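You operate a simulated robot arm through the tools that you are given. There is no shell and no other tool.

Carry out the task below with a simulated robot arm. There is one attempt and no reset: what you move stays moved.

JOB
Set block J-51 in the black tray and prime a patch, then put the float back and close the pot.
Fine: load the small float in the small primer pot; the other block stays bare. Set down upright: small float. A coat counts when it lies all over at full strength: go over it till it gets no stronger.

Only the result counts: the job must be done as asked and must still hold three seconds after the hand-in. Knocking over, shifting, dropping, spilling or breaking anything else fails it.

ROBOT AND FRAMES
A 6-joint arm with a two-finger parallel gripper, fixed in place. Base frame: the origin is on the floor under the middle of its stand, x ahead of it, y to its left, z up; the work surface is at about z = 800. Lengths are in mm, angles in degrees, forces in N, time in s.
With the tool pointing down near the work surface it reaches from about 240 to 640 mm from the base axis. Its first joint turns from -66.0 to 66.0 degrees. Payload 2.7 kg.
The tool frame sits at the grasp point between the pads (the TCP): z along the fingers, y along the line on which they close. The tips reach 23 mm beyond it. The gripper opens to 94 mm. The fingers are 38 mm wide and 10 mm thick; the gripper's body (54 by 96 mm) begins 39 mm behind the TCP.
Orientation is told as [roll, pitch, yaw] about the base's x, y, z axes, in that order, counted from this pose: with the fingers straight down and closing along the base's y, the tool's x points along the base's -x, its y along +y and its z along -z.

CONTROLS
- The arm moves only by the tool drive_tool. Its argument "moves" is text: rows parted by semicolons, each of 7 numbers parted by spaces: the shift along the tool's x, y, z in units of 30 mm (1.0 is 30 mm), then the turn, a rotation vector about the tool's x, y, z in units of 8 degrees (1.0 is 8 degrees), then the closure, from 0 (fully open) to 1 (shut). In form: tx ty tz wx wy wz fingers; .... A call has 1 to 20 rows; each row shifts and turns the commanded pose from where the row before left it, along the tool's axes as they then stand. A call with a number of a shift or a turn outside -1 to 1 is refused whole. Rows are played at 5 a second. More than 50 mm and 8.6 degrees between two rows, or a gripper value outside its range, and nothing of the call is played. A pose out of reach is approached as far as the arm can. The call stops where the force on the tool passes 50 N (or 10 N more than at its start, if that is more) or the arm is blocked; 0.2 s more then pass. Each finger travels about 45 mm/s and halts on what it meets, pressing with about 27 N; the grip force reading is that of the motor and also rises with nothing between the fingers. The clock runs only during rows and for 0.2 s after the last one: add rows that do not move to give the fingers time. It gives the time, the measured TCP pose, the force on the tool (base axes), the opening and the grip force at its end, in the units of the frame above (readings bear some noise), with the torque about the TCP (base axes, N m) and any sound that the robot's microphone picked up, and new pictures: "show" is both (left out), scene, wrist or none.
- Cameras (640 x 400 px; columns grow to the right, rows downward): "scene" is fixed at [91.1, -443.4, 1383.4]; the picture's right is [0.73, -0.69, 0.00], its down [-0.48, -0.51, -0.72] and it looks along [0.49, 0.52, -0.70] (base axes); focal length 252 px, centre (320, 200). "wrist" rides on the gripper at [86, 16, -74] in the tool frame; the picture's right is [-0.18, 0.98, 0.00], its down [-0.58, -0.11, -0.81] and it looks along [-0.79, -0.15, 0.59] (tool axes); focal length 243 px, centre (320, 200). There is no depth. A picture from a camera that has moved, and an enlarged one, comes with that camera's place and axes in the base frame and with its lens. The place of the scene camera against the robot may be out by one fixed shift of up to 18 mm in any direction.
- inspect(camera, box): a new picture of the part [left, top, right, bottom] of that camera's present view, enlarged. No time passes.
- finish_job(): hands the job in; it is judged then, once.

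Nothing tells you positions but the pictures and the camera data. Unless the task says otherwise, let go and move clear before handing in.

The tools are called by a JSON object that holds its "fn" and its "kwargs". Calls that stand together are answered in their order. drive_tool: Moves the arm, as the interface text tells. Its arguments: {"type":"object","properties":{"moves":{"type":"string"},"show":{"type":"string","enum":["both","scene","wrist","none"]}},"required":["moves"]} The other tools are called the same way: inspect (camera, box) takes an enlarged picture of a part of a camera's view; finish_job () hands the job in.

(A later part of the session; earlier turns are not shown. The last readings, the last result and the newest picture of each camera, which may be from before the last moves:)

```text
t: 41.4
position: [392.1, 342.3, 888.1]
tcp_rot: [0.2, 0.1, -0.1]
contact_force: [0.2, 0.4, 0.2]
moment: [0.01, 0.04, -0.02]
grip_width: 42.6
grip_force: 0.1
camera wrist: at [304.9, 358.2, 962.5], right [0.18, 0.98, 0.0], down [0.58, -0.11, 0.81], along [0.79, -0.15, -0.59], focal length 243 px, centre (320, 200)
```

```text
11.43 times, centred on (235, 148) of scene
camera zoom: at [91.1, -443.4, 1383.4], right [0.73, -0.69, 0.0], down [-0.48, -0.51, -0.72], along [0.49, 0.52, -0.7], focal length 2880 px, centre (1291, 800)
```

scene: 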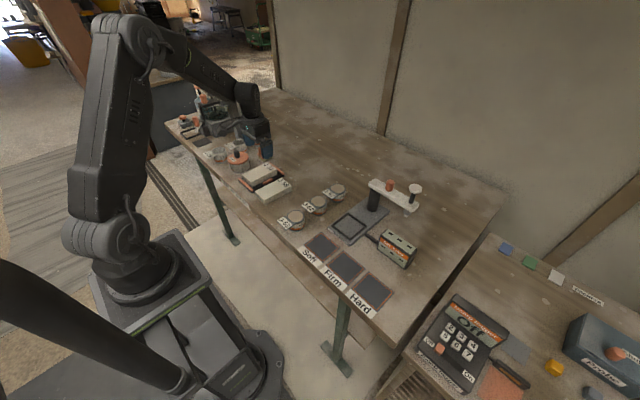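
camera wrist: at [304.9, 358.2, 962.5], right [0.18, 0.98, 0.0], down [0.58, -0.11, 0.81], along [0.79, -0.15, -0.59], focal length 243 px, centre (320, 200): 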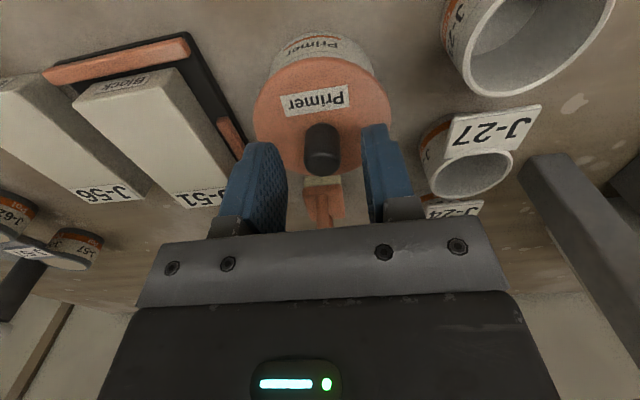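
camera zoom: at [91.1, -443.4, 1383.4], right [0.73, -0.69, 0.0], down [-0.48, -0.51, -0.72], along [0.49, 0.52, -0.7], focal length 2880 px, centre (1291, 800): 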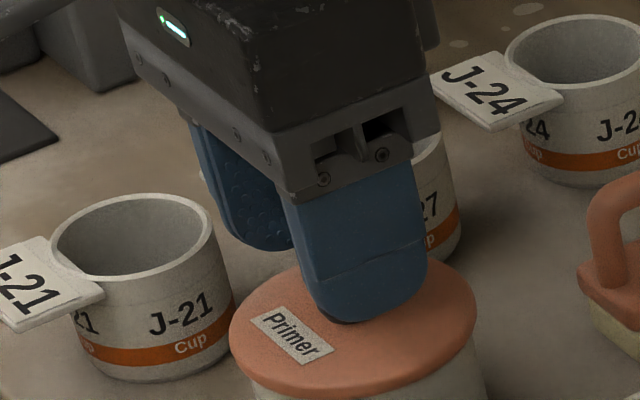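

{"fn": "drive_tool", "kwargs": {"moves": "0 0 0.17 0 0 0 0.55; 0 0 0.17 0 0 0 0.55; 0 0 0 0 0 0 0.55", "show": "none"}}

{"fn": "drive_tool", "kwargs": {"moves": "0 0 0 0 0 0 0.65; 0 0 0 0 0 0 0.75; 0 0 0 0 0 0 0.9; 0 0 0 0 0 0 0.9; 0 0 0 0 0 0 0.9; 0 0 0 0 0 0 0.9", "show": "wrist"}}

{"fn": "inspect", "kwargs": {"camera": "scene", "box": [215, 130, 255, 165]}}

```text
t: 42.1
position: [390.8, 343.0, 877.1]
tcp_rot: [0.2, 0.1, -0.1]
contact_force: [-0.2, -0.7, 0.3]
moment: [0.01, 0.02, 0.0]
grip_width: 42.2
grip_force: 0.1
```

```text
t: 43.5
position: [390.0, 342.3, 877.2]
tcp_rot: [0.1, 0.2, -0.1]
contact_force: [-0.8, -0.2, -0.8]
moment: [-0.04, 0.02, -0.02]
grip_width: 18.5
grip_force: 26.5
heard: snap
camera wrist: at [304.4, 359.3, 952.3], right [0.18, 0.98, 0.0], down [0.58, -0.11, 0.81], along [0.79, -0.15, -0.59], focal length 243 px, centre (320, 200)
```

wrist: 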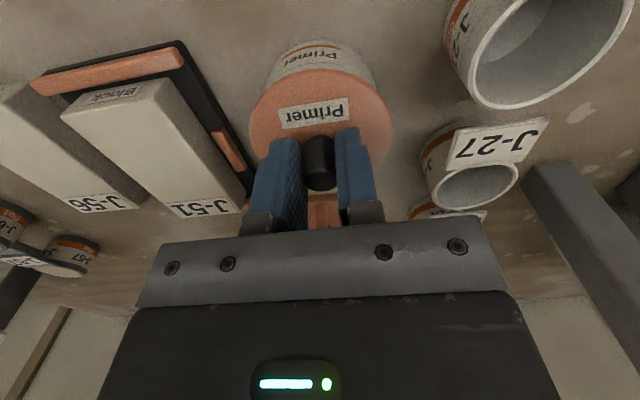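

```text
11.43 times, centred on (235, 148) of scene
camera zoom: at [91.1, -443.4, 1383.4], right [0.73, -0.69, 0.0], down [-0.48, -0.51, -0.72], along [0.49, 0.52, -0.7], focal length 2880 px, centre (1291, 800)
```

zoom: 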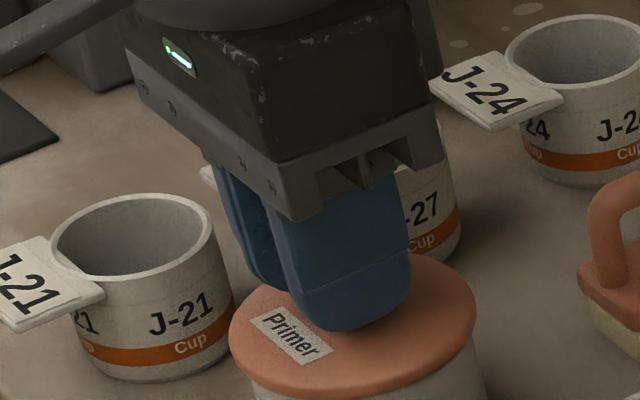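

I heard a snap as the fingers closed on the knob, probably the lid's fit. I'll lift slowly and watch.

{"fn": "drive_tool", "kwargs": {"moves": "0 0 -0.05 0 0 0 0.9; 0 0 -0.1 0 0 0 0.9; 0 0 -0.2 0 0 0 0.9; 0 0 -0.2 0 0 0 0.9; 0 0 -0.3 0 0 0 0.9; 0 0 0 0 0 0 0.9", "show": "wrist"}}

{"fn": "inspect", "kwargs": {"camera": "scene", "box": [210, 120, 266, 175]}}

```text
t: 45.0
position: [391.1, 342.3, 903.6]
tcp_rot: [0.1, 0.2, 0.0]
contact_force: [0.8, 0.5, -0.5]
moment: [-0.04, 0.04, 0.01]
grip_width: 18.6
grip_force: 27.2
camera wrist: at [304.2, 359.2, 978.0], right [0.18, 0.98, 0.0], down [0.58, -0.11, 0.81], along [0.79, -0.15, -0.59], focal length 243 px, centre (320, 200)
```

wrist: 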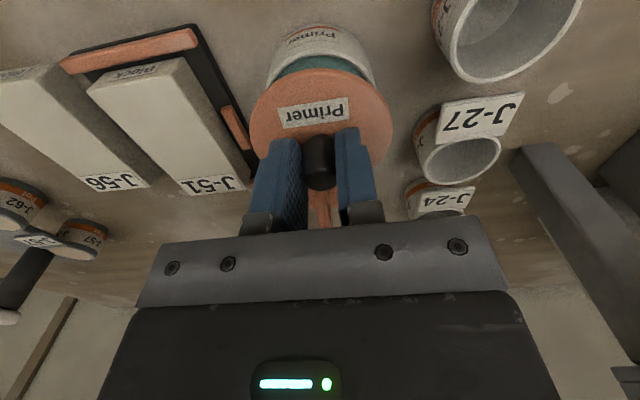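

```text
7.27 times, centred on (238, 148) of scene
camera zoom: at [91.1, -443.4, 1383.4], right [0.73, -0.69, 0.0], down [-0.48, -0.51, -0.72], along [0.49, 0.52, -0.7], focal length 1833 px, centre (916, 582)
```

zoom: 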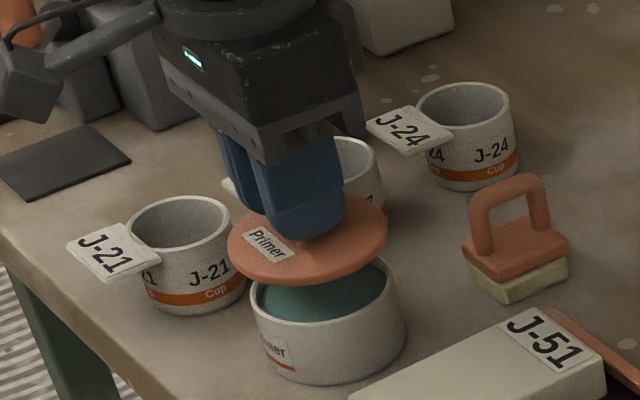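

The lid is off and the pot holds teal primer. I'll carry the lid to open bench space around (545, 170) and set it down flat.

{"fn": "drive_tool", "kwargs": {"moves": "0 0 -0.8 0 0 0 0.9; 0 0 -0.75 0 0 0 0.9; -0.642 -0.717 0 0 0 0 0.9; -0.642 -0.717 0 0 0 0 0.9; -0.642 -0.717 0 0 0 0 0.9; -0.642 -0.717 0 0 0 0 0.9; -0.642 -0.717 0 0 0 0 0.9; -0.642 -0.717 0 0 0 0 0.9; -0.642 -0.717 0 0 0 0 0.9; -0.642 -0.717 0 0 0 0 0.9; 0 0 0 0 0 0 0.9; 0 0 0 0 0 0 0.9"}}

{"fn": "inspect", "kwargs": {"camera": "scene", "box": [240, 110, 340, 190]}}

```text
t: 47.5
position: [545.0, 170.5, 947.4]
tcp_rot: [0.1, 0.2, 0.0]
contact_force: [-0.8, 0.2, -1.1]
moment: [-0.01, 0.01, 0.02]
grip_width: 18.2
grip_force: 26.5
camera wrist: at [458.9, 186.9, 1022.9], right [0.18, 0.98, 0.0], down [0.58, -0.11, 0.81], along [0.79, -0.15, -0.59], focal length 243 px, centre (320, 200)
```

scene: 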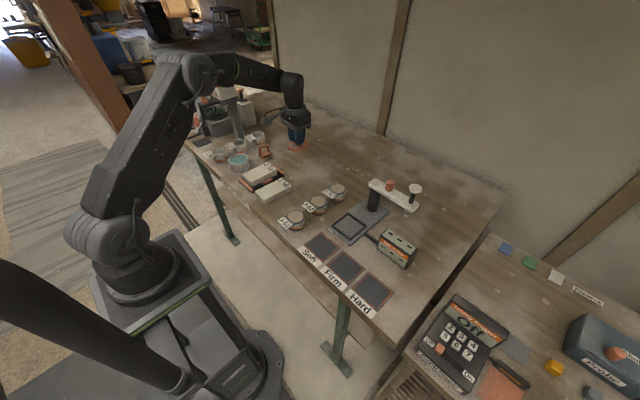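
wrist: 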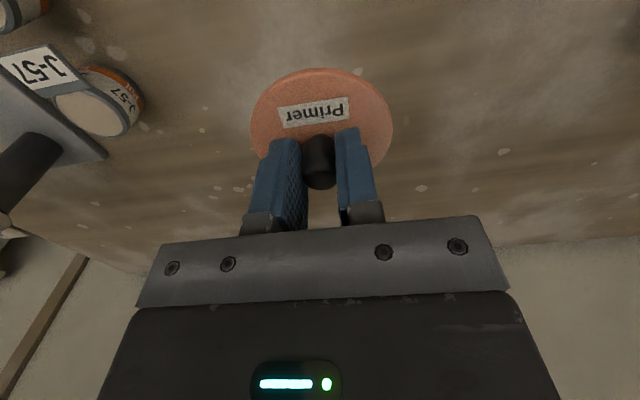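

```text
5.00 times, centred on (290, 150) of scene
camera zoom: at [91.1, -443.4, 1383.4], right [0.73, -0.69, 0.0], down [-0.48, -0.51, -0.72], along [0.49, 0.52, -0.7], focal length 1260 px, centre (470, 450)
```

zoom: 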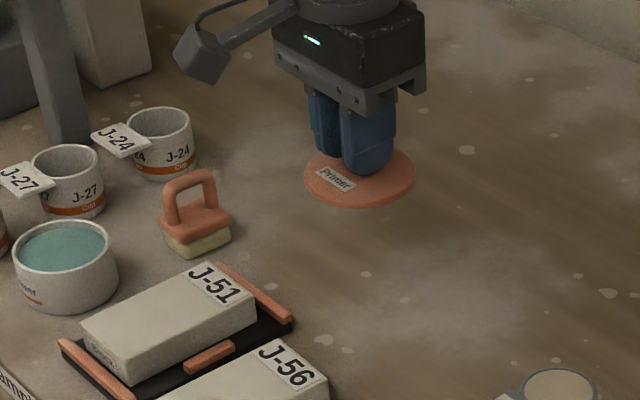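

The spot is clear. Descending with the lid, then creeping to contact.

{"fn": "drive_tool", "kwargs": {"moves": "0 0 0.8 0 0 0 0.9; 0 0 0.8 0 0 0 0.9; 0 0 0.8 0 0 0 0.9; 0 0 0.6 0 0 0 0.9; 0 0 0.4 0 0 0 0.9; 0 0 0.15 0 0 0 0.9; 0 0 0 0 0 0 0.9", "show": "none"}}

{"fn": "inspect", "kwargs": {"camera": "scene", "box": [270, 120, 320, 160]}}

```text
t: 49.1
position: [544.0, 170.2, 841.4]
tcp_rot: [0.1, 0.0, -0.1]
contact_force: [-0.2, -0.6, -0.8]
moment: [-0.02, 0.04, 0.05]
grip_width: 18.4
grip_force: 27.1
```

```text
10.00 times, centred on (295, 140) of scene
camera zoom: at [91.1, -443.4, 1383.4], right [0.73, -0.69, 0.0], down [-0.48, -0.51, -0.72], along [0.49, 0.52, -0.7], focal length 2520 px, centre (570, 800)
```

zoom: 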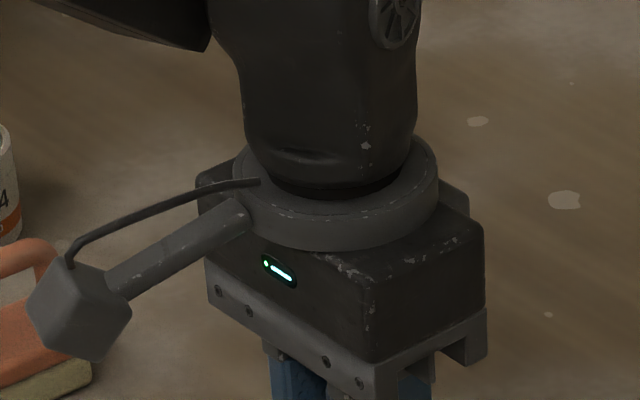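

{"fn": "drive_tool", "kwargs": {"moves": "0 0 0.08 0 0 0 0.9; 0 0 0.08 0 0 0 0.9; 0 0 0 0 0 0 0.9", "show": "none"}}

{"fn": "drive_tool", "kwargs": {"moves": "0 0 0.05 0 0 0 0.9; 0 0 0 0 0 0 0.9", "show": "none"}}

{"fn": "inspect", "kwargs": {"camera": "scene", "box": [270, 130, 320, 170]}}

```text
t: 50.0
position: [544.3, 170.1, 837.9]
tcp_rot: [0.1, 0.0, -0.2]
contact_force: [-1.2, -1.2, 4.6]
moment: [-0.1, 0.07, 0.0]
grip_width: 18.6
grip_force: 27.2
```

```text
t: 50.5
position: [544.5, 169.3, 837.7]
tcp_rot: [0.3, -0.1, 0.0]
contact_force: [-4.6, -3.6, 17.5]
moment: [-0.28, 0.26, -0.05]
grip_width: 18.5
grip_force: 27.3
```

```text
10.00 times, centred on (295, 150) of scene
camera zoom: at [90.7, -443.5, 1383.4], right [0.73, -0.69, 0.0], down [-0.48, -0.51, -0.72], along [0.49, 0.52, -0.7], focal length 2520 px, centre (570, 700)
```

zoom: 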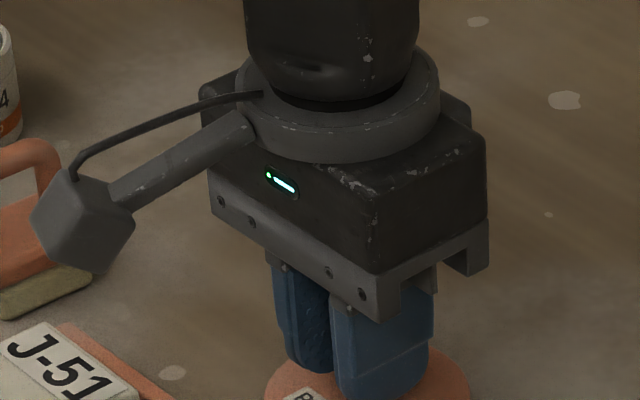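

The lid is on the bench. I'll ease the pressure, release and lift away.

{"fn": "drive_tool", "kwargs": {"moves": "0 0 -0.05 0 0 0 0.9; 0 0 0 0 0 0 0.75; 0 0 0 0 0 0 0.65; 0 0 0 0 0 0 0.55; 0 0 0 0 0 0 0.55; 0 0 -0.5 0 0 0 0.55; 0 0 -1 0 0 0 0.55; 0 0 -1 0 0 0 0.5; 0 0 -1 0 0 0 0.5; 0 0 0 0 0 0 0.5; 0 0 0 0 0 0 0.5"}}

{"fn": "inspect", "kwargs": {"camera": "scene", "box": [210, 110, 330, 200]}}

{"fn": "inspect", "kwargs": {"camera": "wrist", "box": [230, 20, 410, 170]}}

```text
t: 53.0
position: [544.1, 168.0, 943.3]
tcp_rot: [0.2, 0.1, -0.1]
contact_force: [-0.7, -0.3, -0.8]
moment: [0.01, 0.01, -0.05]
grip_width: 47.0
grip_force: 0.1
camera wrist: at [457.5, 185.4, 1017.3], right [0.19, 0.98, 0.0], down [0.58, -0.11, 0.81], along [0.79, -0.15, -0.59], focal length 243 px, centre (320, 200)
```

scene: 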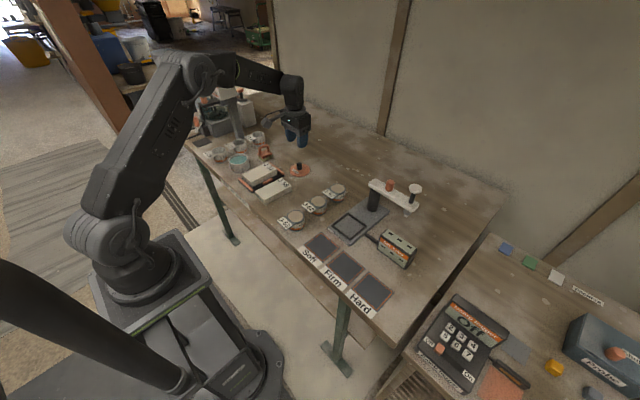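
wrist: 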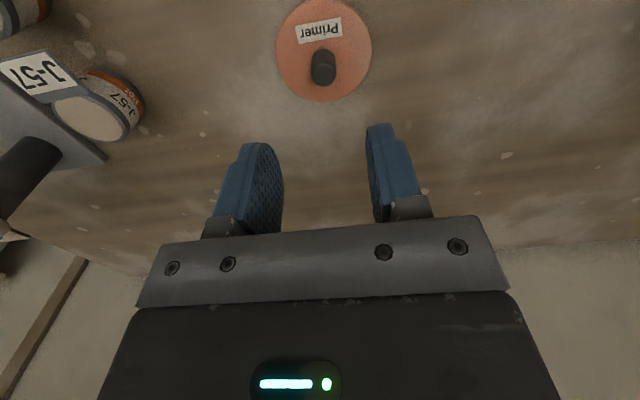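

```text
4.44 times, centred on (270, 155) of scene
camera zoom: at [91.1, -443.4, 1383.4], right [0.73, -0.69, 0.0], down [-0.48, -0.51, -0.72], along [0.49, 0.52, -0.7], focal length 1120 px, centre (542, 400)
```

zoom: 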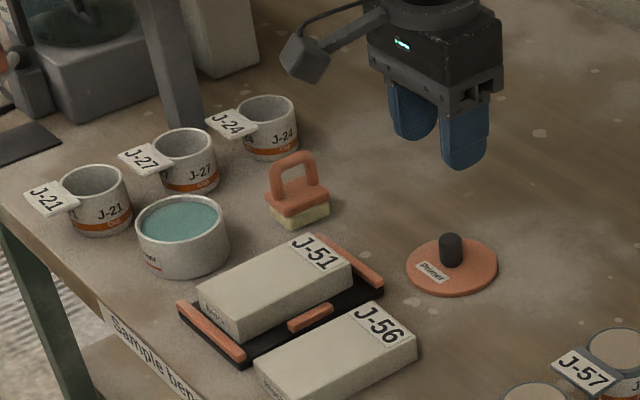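

```text
2.67 times, centred on (320, 95) of wrist
camera zoom: at [457.5, 185.4, 1017.3], right [0.19, 0.98, 0.0], down [0.58, -0.11, 0.81], along [0.79, -0.15, -0.59], focal length 647 px, centre (320, 480)
```

zoom: 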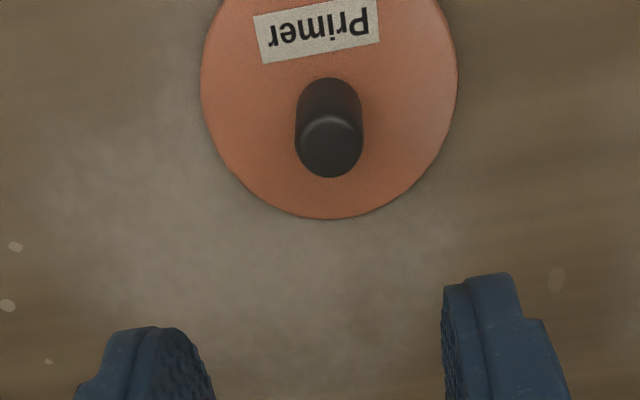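

The lid rests flat and upright. Next is the float: I'll move above it and measure the handle.

{"fn": "drive_tool", "kwargs": {"moves": "0.217 0.875 0 0 0 0 0.5; 0.217 0.875 0 0 0 0 0.5; 0.217 0.875 0 0 0 0 0.5; 0.217 0.875 0 0 0 0 0.5; 0.217 0.875 0 0 0 0 0.5; 0.217 0.875 0 0 0 0 0.5; 0 0 0 0 0 0 0.5; 0 0 0 0 0 0 0.5", "show": "wrist"}}

{"fn": "inspect", "kwargs": {"camera": "wrist", "box": [260, 20, 380, 140]}}

{"fn": "inspect", "kwargs": {"camera": "scene", "box": [240, 120, 300, 165]}}

```text
t: 54.8
position: [505.0, 326.4, 943.6]
tcp_rot: [0.1, 0.2, -0.1]
contact_force: [-0.5, -0.5, -0.9]
moment: [0.0, -0.02, -0.02]
grip_width: 47.4
grip_force: 0.1
camera wrist: at [419.1, 343.1, 1017.3], right [0.19, 0.98, 0.0], down [0.58, -0.11, 0.81], along [0.79, -0.15, -0.59], focal length 243 px, centre (320, 200)
```

wrist: 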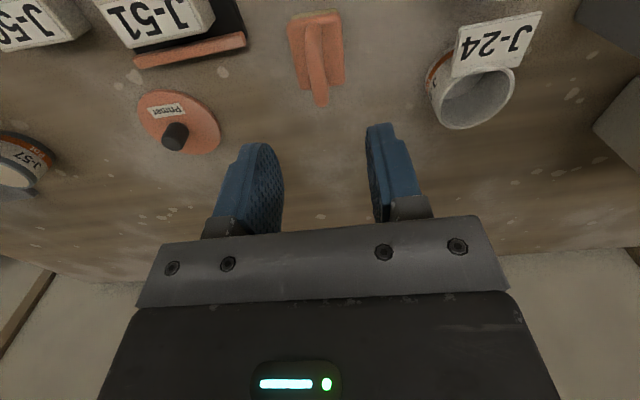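

```text
3.33 times, centred on (320, 80) of wrist
camera zoom: at [419.1, 343.1, 1017.3], right [0.19, 0.98, 0.0], down [0.58, -0.11, 0.81], along [0.79, -0.15, -0.59], focal length 809 px, centre (320, 600)
```

zoom: 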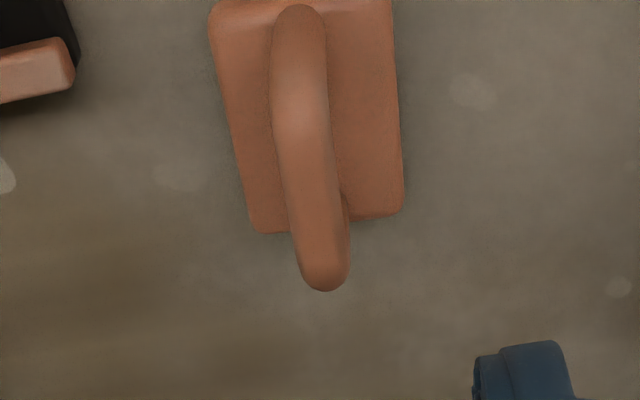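

```text
8.89 times, centred on (270, 142) of scene
camera zoom: at [91.1, -443.4, 1383.4], right [0.73, -0.69, 0.0], down [-0.48, -0.51, -0.72], along [0.49, 0.52, -0.7], focal length 2240 px, centre (764, 711)
```

zoom: 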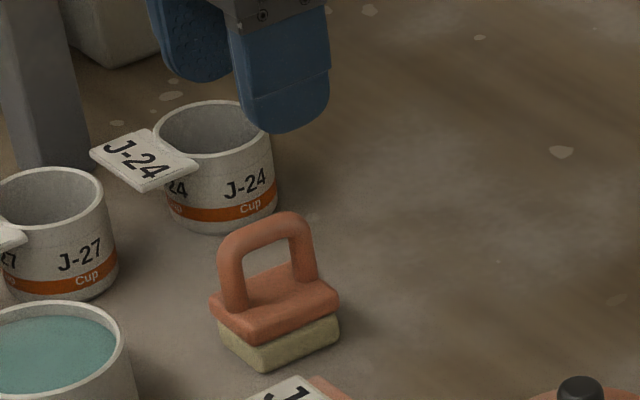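

The float's handle is about 3 mm toward the base from the TCP and yawed about -2.4°. I'll align and descend partway.

{"fn": "drive_tool", "kwargs": {"moves": "0.107 -0.025 0 0 0 0.3 0.6; 0 0 0.6 0 0 0 0.6; 0 0 0.6 0 0 0 0.6; 0 0 0.6 0 0 0 0.6; 0 0 0 0 0 0 0.6; 0 0 0 0 0 0 0.6", "show": "wrist"}}

{"fn": "inspect", "kwargs": {"camera": "wrist", "box": [240, 40, 400, 200]}}

{"fn": "inspect", "kwargs": {"camera": "scene", "box": [245, 130, 285, 160]}}

```text
t: 56.1
position: [502.8, 326.1, 889.4]
tcp_rot: [0.2, 0.1, -2.5]
contact_force: [-0.7, -0.1, 0.0]
moment: [0.0, -0.03, 0.01]
grip_width: 37.6
grip_force: 0.1
camera wrist: at [417.2, 347.1, 964.0], right [0.23, 0.97, 0.0], down [0.58, -0.13, 0.81], along [0.78, -0.18, -0.59], focal length 243 px, centre (320, 200)
```

wrist: 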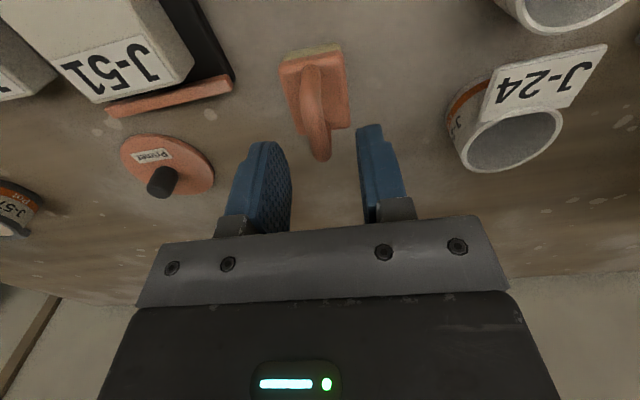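

```text
2.50 times, centred on (320, 120) of wrist
camera zoom: at [417.2, 347.1, 964.0], right [0.23, 0.97, 0.0], down [0.58, -0.13, 0.81], along [0.78, -0.18, -0.59], focal length 606 px, centre (320, 400)
```

zoom: 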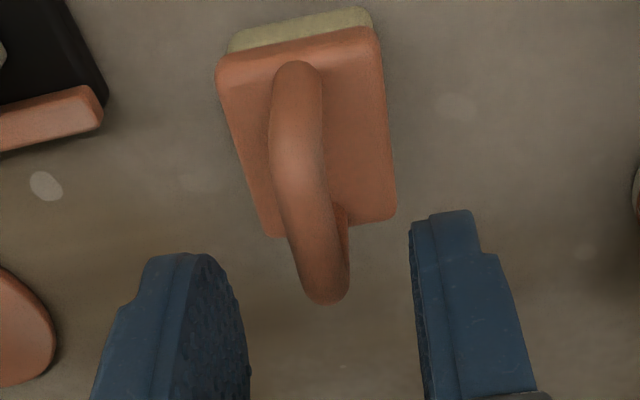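

```text
13.33 times, centred on (265, 145) of scene
camera zoom: at [91.1, -443.4, 1383.4], right [0.73, -0.69, 0.0], down [-0.48, -0.51, -0.72], along [0.49, 0.52, -0.7], focal length 3360 px, centre (1053, 933)
```

zoom: 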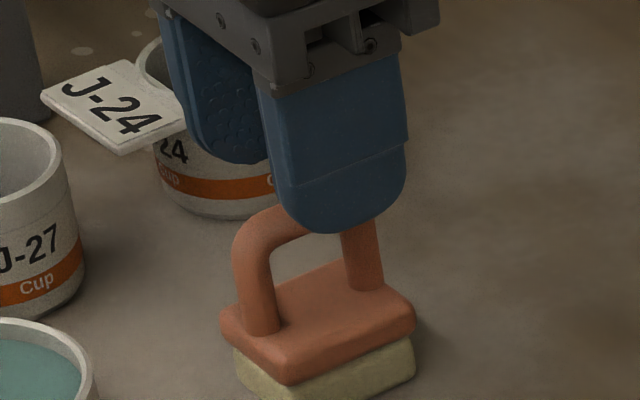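

Well aligned. I'll nudge 1.3 mm to -y and descend to straddle the handle at z≈849.

{"fn": "drive_tool", "kwargs": {"moves": "0 -0.045 0.4 0 0 0 0.6; 0 0 0.4 0 0 0 0.6; 0 0 0.3 0 0 0 0.6; 0 0 0 0 0 0 0.6", "show": "none"}}

{"fn": "inspect", "kwargs": {"camera": "scene", "box": [245, 130, 285, 160]}}

{"fn": "inspect", "kwargs": {"camera": "wrist", "box": [220, 60, 420, 240]}}

```text
t: 57.1
position: [502.8, 324.1, 856.0]
tcp_rot: [0.1, 0.2, -2.6]
contact_force: [0.2, -0.6, -0.1]
moment: [-0.02, -0.01, -0.02]
grip_width: 37.6
grip_force: 0.0
```

```text
13.33 times, centred on (265, 145) of scene
camera zoom: at [91.1, -443.4, 1383.4], right [0.73, -0.69, 0.0], down [-0.48, -0.51, -0.72], along [0.49, 0.52, -0.7], focal length 3360 px, centre (1053, 933)
```

zoom: 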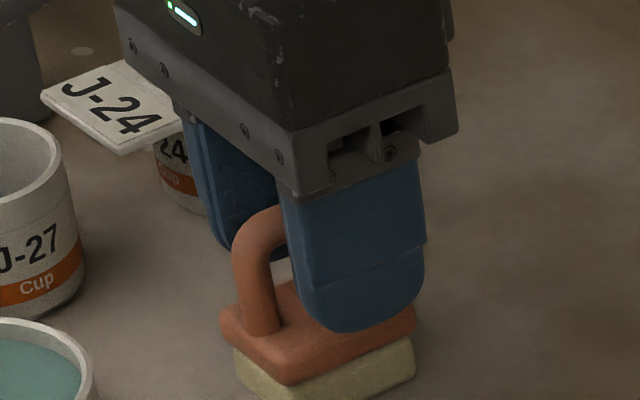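

```text
2.22 times, centred on (320, 150) of wrist
camera zoom: at [417.6, 346.1, 930.8], right [0.23, 0.97, 0.0], down [0.58, -0.13, 0.81], along [0.78, -0.18, -0.59], focal length 539 px, centre (320, 311)
```

zoom: 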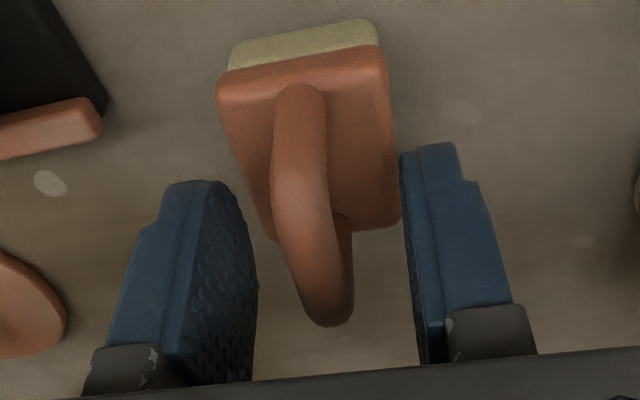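

{"fn": "drive_tool", "kwargs": {"moves": "0 0 0.12 0 0 0 0.6; 0 0 0.11 0 0 0 0.6; 0 0 0 0 0 0 0.6; 0 0 0 0 0 0 0.75; 0 0 0 0 0 0 0.85; 0 0 0 0 0 0 0.95; 0 0 0 0 0 0 0.95; 0 0 0 0 0 0 0.95; 0 0 0 0 0 0 0.95", "show": "wrist"}}

{"fn": "drive_tool", "kwargs": {"moves": "0 0 0 0 0 0 0.95", "show": "none"}}

{"fn": "drive_tool", "kwargs": {"moves": "0 0 0 0 0 0 0.95", "show": "none"}}

{"fn": "inspect", "kwargs": {"camera": "scene", "box": [245, 130, 285, 160]}}

{"fn": "inspect", "kwargs": {"camera": "wrist", "box": [220, 60, 420, 240]}}

```text
t: 59.1
position: [504.1, 325.6, 851.0]
tcp_rot: [0.2, -0.1, -2.5]
contact_force: [2.6, -8.3, 22.7]
moment: [0.1, -0.13, -0.03]
grip_width: 24.9
grip_force: 26.4
camera wrist: at [417.9, 345.9, 925.1], right [0.23, 0.97, 0.0], down [0.57, -0.14, 0.81], along [0.79, -0.18, -0.59], focal length 243 px, centre (320, 200)
```

wrist: 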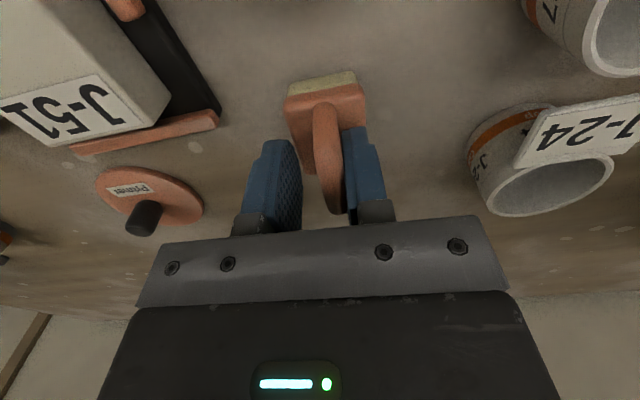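

```text
t: 59.5
position: [502.8, 325.6, 850.7]
tcp_rot: [0.1, -0.1, -2.5]
contact_force: [4.0, -6.5, 21.7]
moment: [0.15, -0.16, -0.1]
grip_width: 24.9
grip_force: 27.0
```

```text
t: 60.0
position: [503.6, 326.1, 851.2]
tcp_rot: [0.2, -0.1, -2.5]
contact_force: [5.2, -6.1, 21.3]
moment: [0.23, -0.13, -0.07]
grip_width: 24.6
grip_force: 27.5
```

```text
13.33 times, centred on (265, 145) of scene
camera zoom: at [90.8, -443.7, 1383.3], right [0.73, -0.69, 0.0], down [-0.48, -0.51, -0.72], along [0.49, 0.52, -0.7], focal length 3360 px, centre (1053, 933)
```

zoom: 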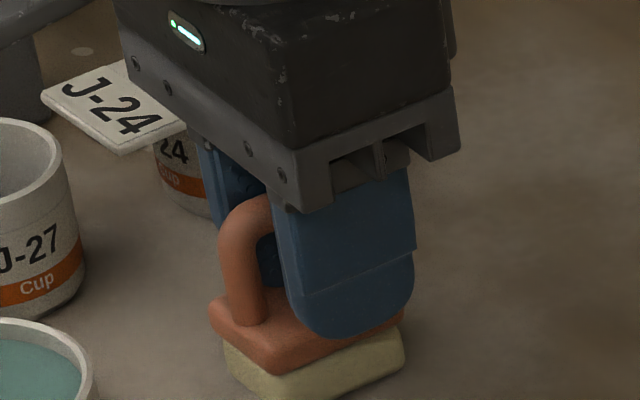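

```text
2.22 times, centred on (320, 150) of wrist
camera zoom: at [417.5, 346.3, 925.1], right [0.23, 0.97, 0.0], down [0.58, -0.14, 0.81], along [0.79, -0.18, -0.59], focal length 539 px, centre (320, 311)
```

zoom: 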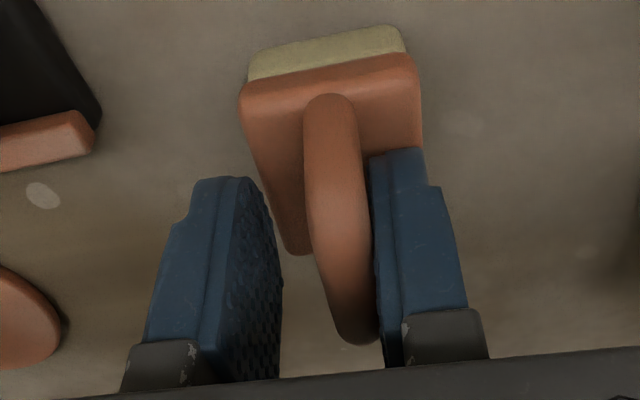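

The fingertips are pressing on the float's plate (22 N), stopping the left finger early. I'll raise a few millimetres to free them and let the grip finish on the handle.

{"fn": "drive_tool", "kwargs": {"moves": "0 0 -0.06 0 0 0 0.95; 0 0 -0.06 0 0 0 0.95; 0 0 -0.06 0 0 0 0.95; 0 0 0 0 0 0 0.95; 0 0 0 0 0 0 0.95", "show": "wrist"}}

{"fn": "inspect", "kwargs": {"camera": "scene", "box": [245, 130, 285, 160]}}

{"fn": "inspect", "kwargs": {"camera": "wrist", "box": [220, 60, 420, 240]}}

```text
t: 61.1
position: [502.4, 325.0, 853.5]
tcp_rot: [-0.2, 0.2, -2.4]
contact_force: [0.1, -0.2, -0.6]
moment: [0.02, 0.01, 0.0]
grip_width: 10.2
grip_force: 27.0
camera wrist: at [416.8, 346.0, 928.5], right [0.23, 0.97, 0.0], down [0.58, -0.13, 0.8], along [0.78, -0.18, -0.59], focal length 243 px, centre (320, 200)
```

wrist: 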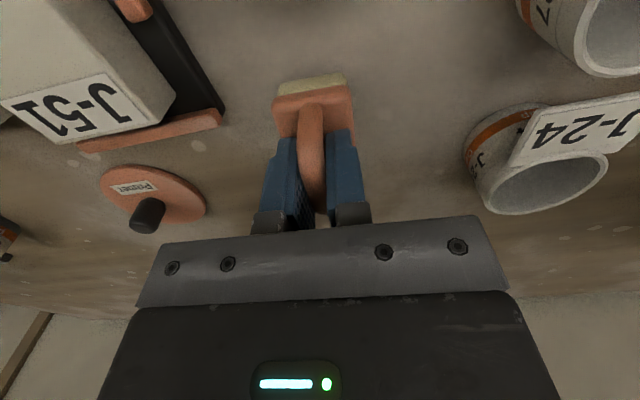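

```text
13.33 times, centred on (265, 145) of scene
camera zoom: at [91.1, -443.4, 1383.4], right [0.73, -0.69, 0.0], down [-0.48, -0.51, -0.72], along [0.49, 0.52, -0.7], focal length 3360 px, centre (1053, 933)
```

zoom: 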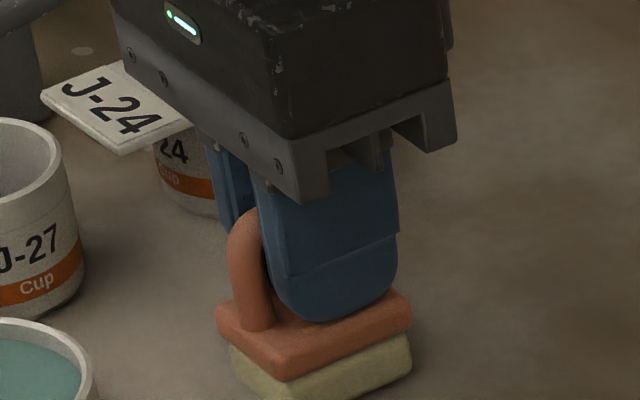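

```text
2.22 times, centred on (320, 150) of wrist
camera zoom: at [416.8, 346.0, 928.5], right [0.23, 0.97, 0.0], down [0.58, -0.13, 0.8], along [0.78, -0.18, -0.59], focal length 539 px, centre (320, 311)
```

zoom: 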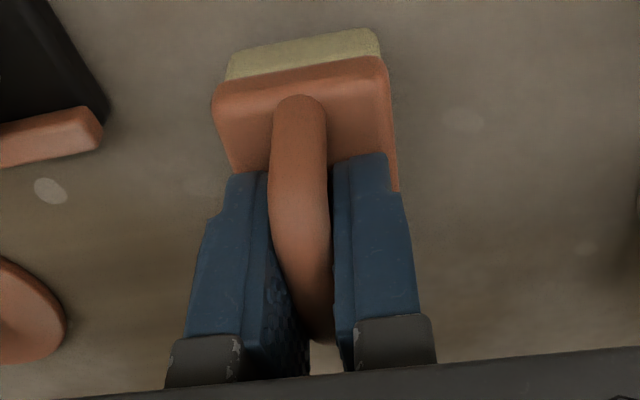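

The handle is gripped and the float still stands at its original spot; set-down pose is TCP ≈ (502.4, 325.1, 853.5), yaw -2.4°. Lifting now to check it hangs straight.

{"fn": "drive_tool", "kwargs": {"moves": "0 0 0 0 0 0 0.95", "show": "none"}}

{"fn": "drive_tool", "kwargs": {"moves": "0 0 -0.1 0 0 0 0.95; 0 0 -0.3 0 0 0 0.95; 0 0 -0.6 0 0 0 0.95; 0 0 -0.8 0 0 0 0.95; 0 0 -0.7 0 0 0 0.95; 0 0 0 0 0 0 0.95; 0 0 0 0 0 0 0.95"}}

{"fn": "inspect", "kwargs": {"camera": "scene", "box": [235, 100, 305, 155]}}

{"fn": "inspect", "kwargs": {"camera": "wrist", "box": [220, 60, 420, 240]}}

```text
t: 61.5
position: [502.2, 325.4, 854.5]
tcp_rot: [0.1, 0.2, -2.6]
contact_force: [-0.2, -0.2, -0.7]
moment: [0.0, -0.01, 0.03]
grip_width: 10.5
grip_force: 27.6
```

```text
t: 63.1
position: [502.8, 327.2, 928.3]
tcp_rot: [0.0, 0.1, -2.6]
contact_force: [0.2, 0.0, -2.2]
moment: [-0.01, 0.0, 0.0]
grip_width: 10.3
grip_force: 26.4
camera wrist: at [417.3, 346.9, 1003.2], right [0.23, 0.97, 0.0], down [0.58, -0.13, 0.81], along [0.78, -0.18, -0.59], focal length 243 px, centre (320, 200)
```

scene: 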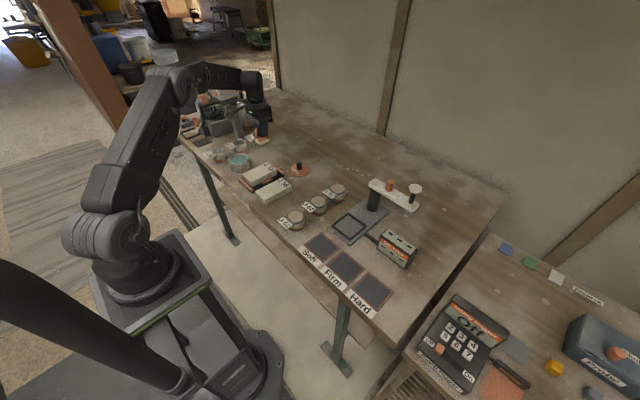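
wrist: 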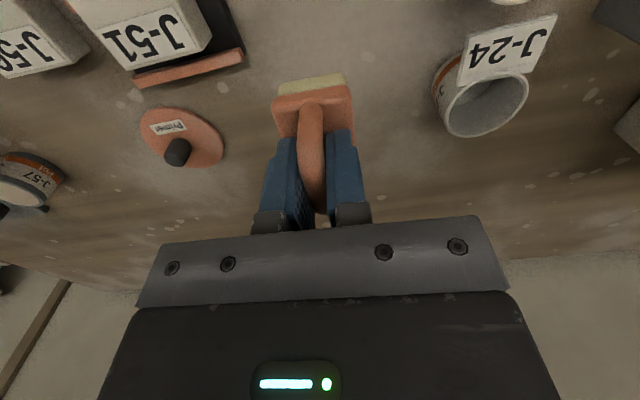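

```text
7.27 times, centred on (270, 128) of scene
camera zoom: at [91.1, -443.4, 1383.4], right [0.73, -0.69, 0.0], down [-0.48, -0.51, -0.72], along [0.49, 0.52, -0.7], focal length 1833 px, centre (684, 727)
```

zoom: 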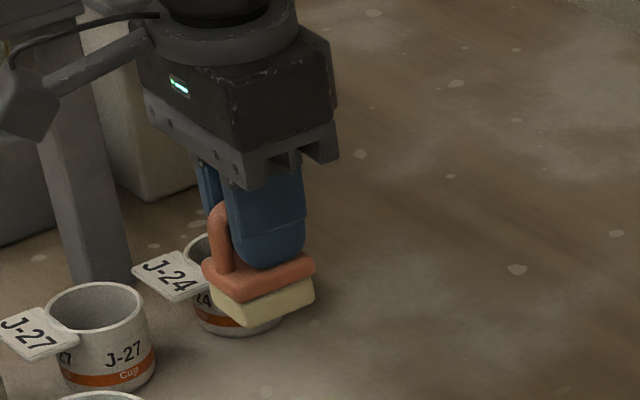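

```text
2.22 times, centred on (320, 150) of wrist
camera zoom: at [417.3, 346.9, 1003.2], right [0.23, 0.97, 0.0], down [0.58, -0.13, 0.81], along [0.78, -0.18, -0.59], focal length 539 px, centre (320, 311)
```

zoom: 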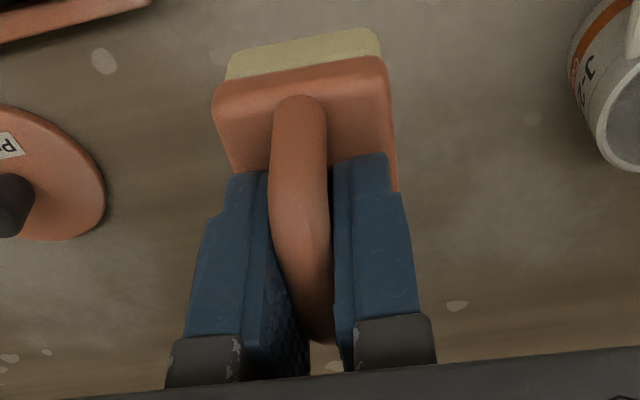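

The float hangs square and unmoved in the grip. Moving it above the pot.

{"fn": "drive_tool", "kwargs": {"moves": "0.926 0.103 0 0 0 0 0.95; 0.926 0.103 0 0 0 0 0.95; 0.926 0.103 0 0 0 0 0.95; 0.927 0.103 0 0 0 0 0.95; 0 0 0 0 0 0 0.95; 0 0 0 0 0 0 0.95", "show": "wrist"}}

{"fn": "inspect", "kwargs": {"camera": "scene", "box": [205, 110, 275, 180]}}

{"fn": "inspect", "kwargs": {"camera": "wrist", "box": [200, 0, 440, 200]}}

```text
t: 64.5
position: [394.1, 344.2, 930.1]
tcp_rot: [0.2, 0.1, -2.5]
contact_force: [0.2, 0.3, -0.8]
moment: [-0.01, -0.04, 0.02]
grip_width: 10.3
grip_force: 27.6
camera wrist: at [308.5, 364.1, 1004.8], right [0.23, 0.97, 0.0], down [0.58, -0.13, 0.81], along [0.78, -0.18, -0.59], focal length 243 px, centre (320, 200)
```

wrist: 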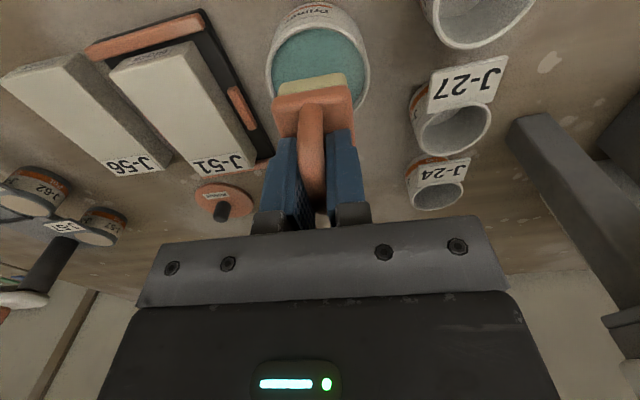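

```text
5.71 times, centred on (240, 145) of scene
camera zoom: at [91.1, -443.4, 1383.4], right [0.73, -0.69, 0.0], down [-0.48, -0.51, -0.72], along [0.49, 0.52, -0.7], focal length 1440 px, centre (777, 514)
```

zoom: 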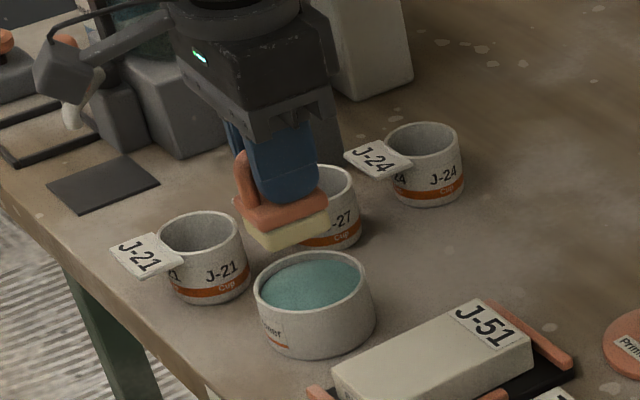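

```text
2.00 times, centred on (320, 100) of wrist
camera zoom: at [308.5, 364.1, 1004.8], right [0.23, 0.97, 0.0], down [0.58, -0.13, 0.81], along [0.78, -0.18, -0.59], focal length 485 px, centre (320, 400)
```

zoom: 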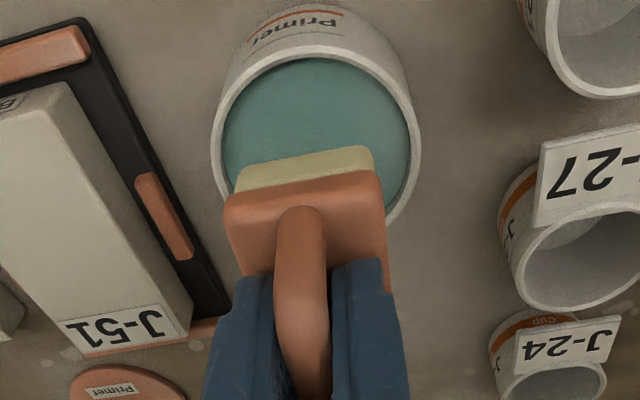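

The pot's opening is about 3 mm toward the base from the float's centre, and the sponge fits inside with a small margin. I'll fine-centre and lower to just above the primer.

{"fn": "drive_tool", "kwargs": {"moves": "0.09 -0.025 0 0 0 0 0.95; 0 0 0.5 0 0 0 0.95; 0 0 0.35 0 0 0 0.95; 0 0 0 0 0 0 0.95; 0 0 0 0 0 0 0.95", "show": "wrist"}}

{"fn": "inspect", "kwargs": {"camera": "scene", "box": [215, 130, 265, 175]}}

{"fn": "inspect", "kwargs": {"camera": "wrist", "box": [220, 0, 420, 180]}}

```text
t: 65.8
position: [390.5, 341.9, 903.7]
tcp_rot: [0.1, 0.0, -2.5]
contact_force: [-0.2, 0.1, -0.8]
moment: [-0.01, -0.01, -0.01]
grip_width: 10.5
grip_force: 27.2
camera wrist: at [304.4, 363.1, 979.2], right [0.23, 0.97, 0.0], down [0.58, -0.13, 0.81], along [0.78, -0.18, -0.59], focal length 243 px, centre (320, 200)
```

wrist: 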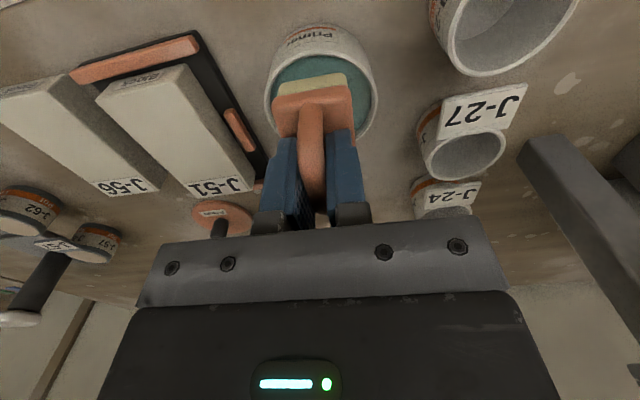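

```text
8.89 times, centred on (240, 152) of scene
camera zoom: at [91.1, -443.4, 1383.4], right [0.73, -0.69, 0.0], down [-0.48, -0.51, -0.72], along [0.49, 0.52, -0.7], focal length 2240 px, centre (1031, 622)
```

zoom: 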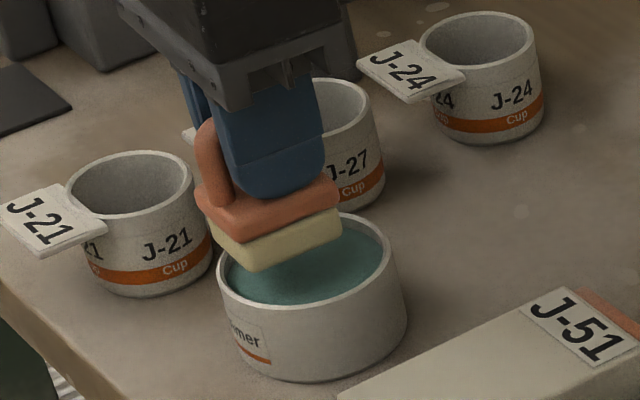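

```text
2.22 times, centred on (320, 90) of wrist
camera zoom: at [304.4, 363.1, 979.2], right [0.23, 0.97, 0.0], down [0.58, -0.13, 0.81], along [0.78, -0.18, -0.59], focal length 539 px, centre (320, 444)
```

zoom: 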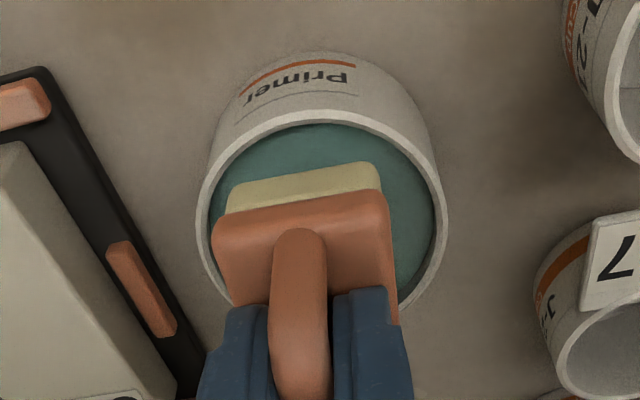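

Centred within a millimetre. Dipping slowly into the primer.

{"fn": "drive_tool", "kwargs": {"moves": "-0.013 0.01 0.15 0 0 0 0.95; 0 0 0.15 0 0 0 0.95; 0 0 0.1 0 0 0 0.95; 0 0 0 0 0 0 0.95", "show": "wrist"}}

{"fn": "inspect", "kwargs": {"camera": "scene", "box": [215, 130, 265, 175]}}

{"fn": "inspect", "kwargs": {"camera": "wrist", "box": [220, 0, 420, 180]}}

```text
t: 66.8
position: [390.4, 342.7, 892.3]
tcp_rot: [0.1, 0.1, -2.6]
contact_force: [0.2, 0.2, -0.6]
moment: [0.0, 0.01, -0.01]
grip_width: 10.3
grip_force: 27.2
camera wrist: at [304.7, 363.1, 967.6], right [0.23, 0.97, 0.0], down [0.58, -0.13, 0.81], along [0.78, -0.18, -0.59], focal length 243 px, centre (320, 200)
```

wrist: 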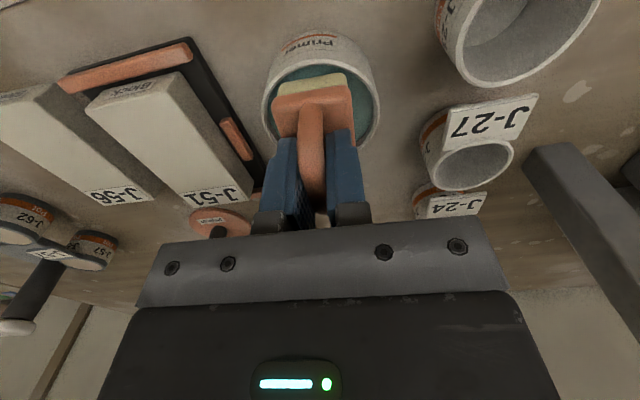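

```text
8.89 times, centred on (240, 152) of scene
camera zoom: at [91.1, -443.4, 1383.4], right [0.73, -0.69, 0.0], down [-0.48, -0.51, -0.72], along [0.49, 0.52, -0.7], focal length 2240 px, centre (1031, 622)
```

zoom: 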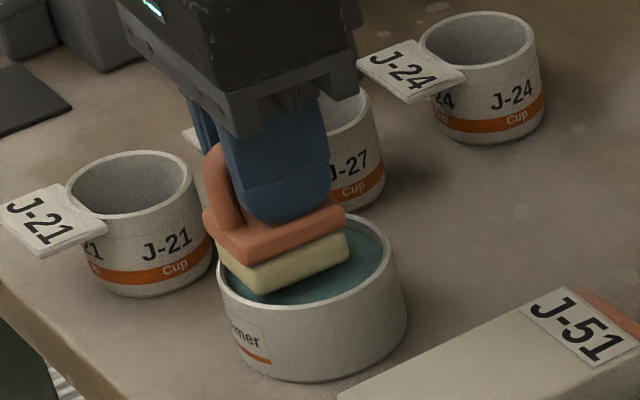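

```text
2.22 times, centred on (320, 90) of wrist
camera zoom: at [304.7, 363.1, 967.6], right [0.23, 0.97, 0.0], down [0.58, -0.13, 0.81], along [0.78, -0.18, -0.59], focal length 539 px, centre (320, 444)
```

zoom: 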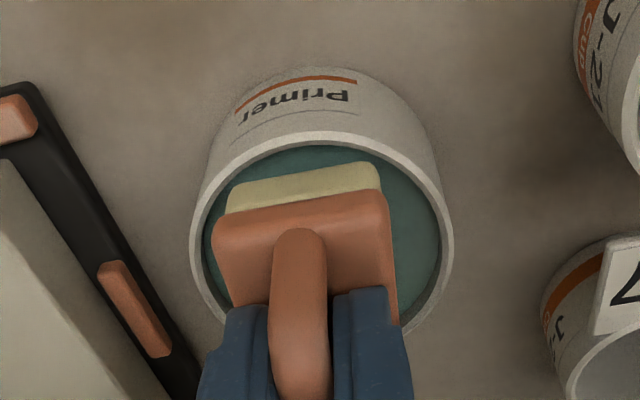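

{"fn": "drive_tool", "kwargs": {"moves": "0 0 0.1 0 0 0 0.95; 0 0 0.1 0 0 0 0.95; 0 0 0 0 0 0 0.95", "show": "none"}}

{"fn": "inspect", "kwargs": {"camera": "scene", "box": [215, 130, 265, 175]}}

{"fn": "inspect", "kwargs": {"camera": "wrist", "box": [260, 40, 380, 150]}}

```text
t: 67.5
position: [391.2, 344.0, 891.3]
tcp_rot: [0.3, -0.2, -2.4]
contact_force: [-5.9, -7.8, 40.3]
moment: [-0.24, 1.34, 0.22]
grip_width: 10.6
grip_force: 27.0
```

```text
8.89 times, centred on (240, 152) of scene
camera zoom: at [90.4, -444.0, 1383.2], right [0.73, -0.69, 0.0], down [-0.48, -0.51, -0.72], along [0.49, 0.52, -0.7], focal length 2240 px, centre (1031, 622)
```

zoom: 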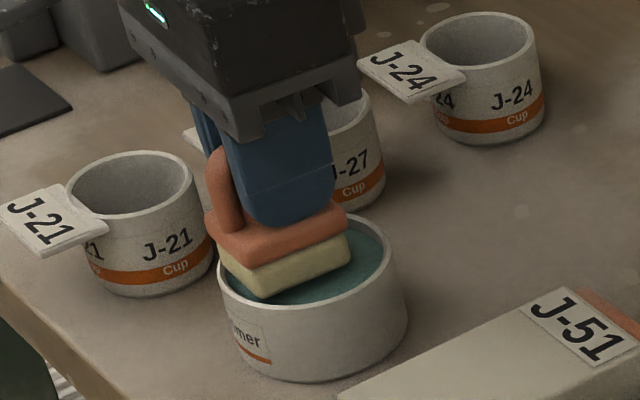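

```text
3.64 times, centred on (320, 95) of wrist
camera zoom: at [305.0, 363.1, 964.9], right [0.23, 0.97, 0.01], down [0.57, -0.14, 0.81], along [0.79, -0.18, -0.59], focal length 882 px, centre (320, 582)
```

zoom: 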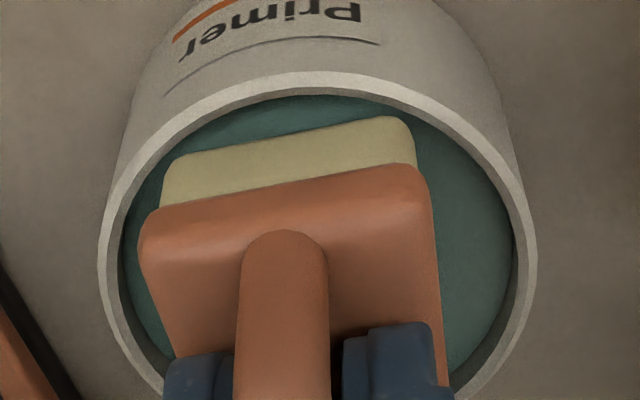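

The sponge is pressing on the primer surface (about z 838). I'll ease off to light contact, hold a moment, then lift and look at the sponge.

{"fn": "drive_tool", "kwargs": {"moves": "0 0 -0.1 0 0 0 0.95; 0 0 -0.05 0 0 0 0.95; 0 0 0 0 0 0 0.95; 0 0 0 0 0 0 0.95", "show": "none"}}

{"fn": "inspect", "kwargs": {"camera": "scene", "box": [215, 130, 265, 175]}}

```text
t: 68.5
position: [389.3, 342.2, 891.5]
tcp_rot: [0.1, 0.1, -2.5]
contact_force: [4.0, 2.8, 8.9]
moment: [0.17, 0.02, -0.07]
grip_width: 10.6
grip_force: 27.0
```

```text
8.89 times, centred on (240, 152) of scene
camera zoom: at [91.0, -443.4, 1383.4], right [0.73, -0.69, 0.0], down [-0.48, -0.51, -0.72], along [0.49, 0.52, -0.7], focal length 2240 px, centre (1031, 622)
```

zoom: 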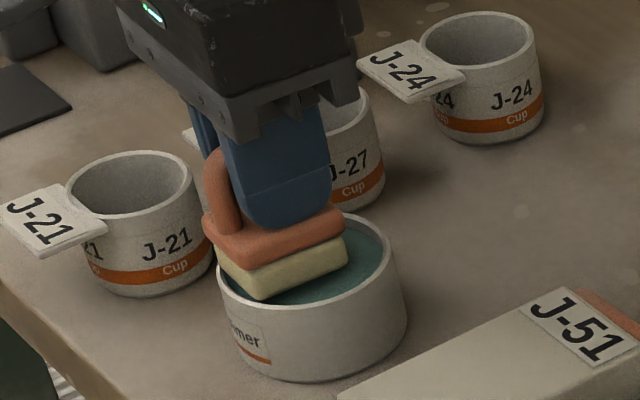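

{"fn": "drive_tool", "kwargs": {"moves": "0 0 -0.1 0 0 0 0.95; 0 0 -0.3 0 0 0 0.95; 0 0 -0.6 0 0 0 0.95; 0 0 -0.5 0 0 0 0.95; 0 0 0 0 0 0 0.95", "show": "wrist"}}

{"fn": "inspect", "kwargs": {"camera": "scene", "box": [215, 115, 265, 170]}}

{"fn": "inspect", "kwargs": {"camera": "wrist", "box": [220, 0, 420, 180]}}

```text
t: 69.8
position: [389.9, 339.8, 935.1]
tcp_rot: [0.0, 0.1, -2.5]
contact_force: [-0.6, 0.3, -0.5]
moment: [0.0, 0.01, -0.03]
grip_width: 10.5
grip_force: 27.4
camera wrist: at [304.7, 361.0, 1009.8], right [0.23, 0.97, 0.0], down [0.58, -0.13, 0.81], along [0.78, -0.18, -0.59], focal length 243 px, centre (320, 200)
```

wrist: 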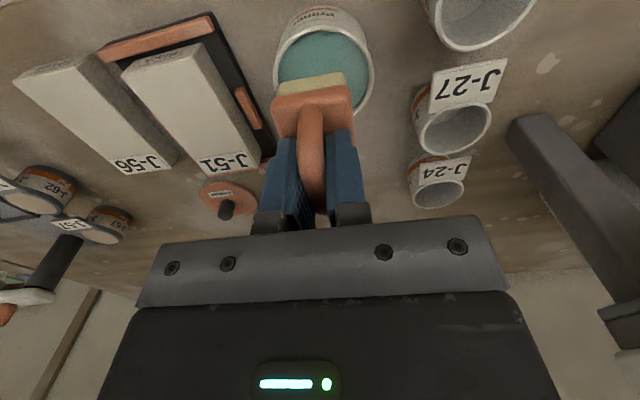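

```text
7.27 times, centred on (240, 142) of scene
camera zoom: at [91.1, -443.4, 1383.4], right [0.73, -0.69, 0.0], down [-0.48, -0.51, -0.72], along [0.49, 0.52, -0.7], focal length 1833 px, centre (902, 618)
```

zoom: 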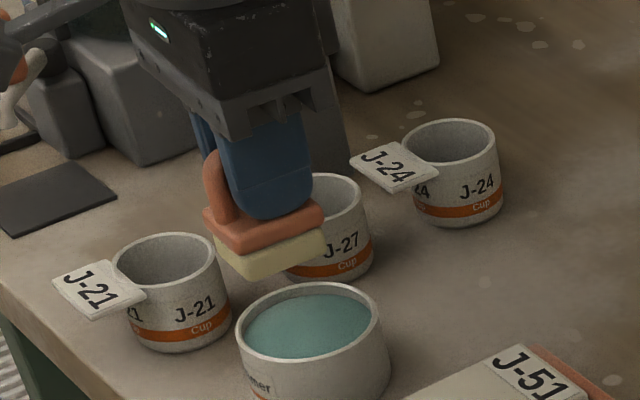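

```text
2.22 times, centred on (320, 90) of wrist
camera zoom: at [304.7, 361.0, 1009.8], right [0.23, 0.97, 0.0], down [0.58, -0.13, 0.81], along [0.78, -0.18, -0.59], focal length 539 px, centre (320, 444)
```

zoom: 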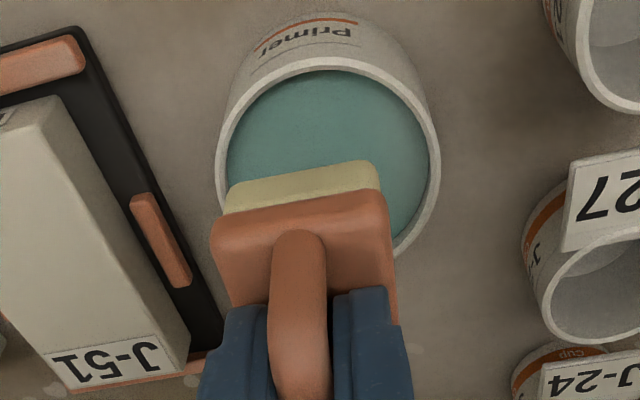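

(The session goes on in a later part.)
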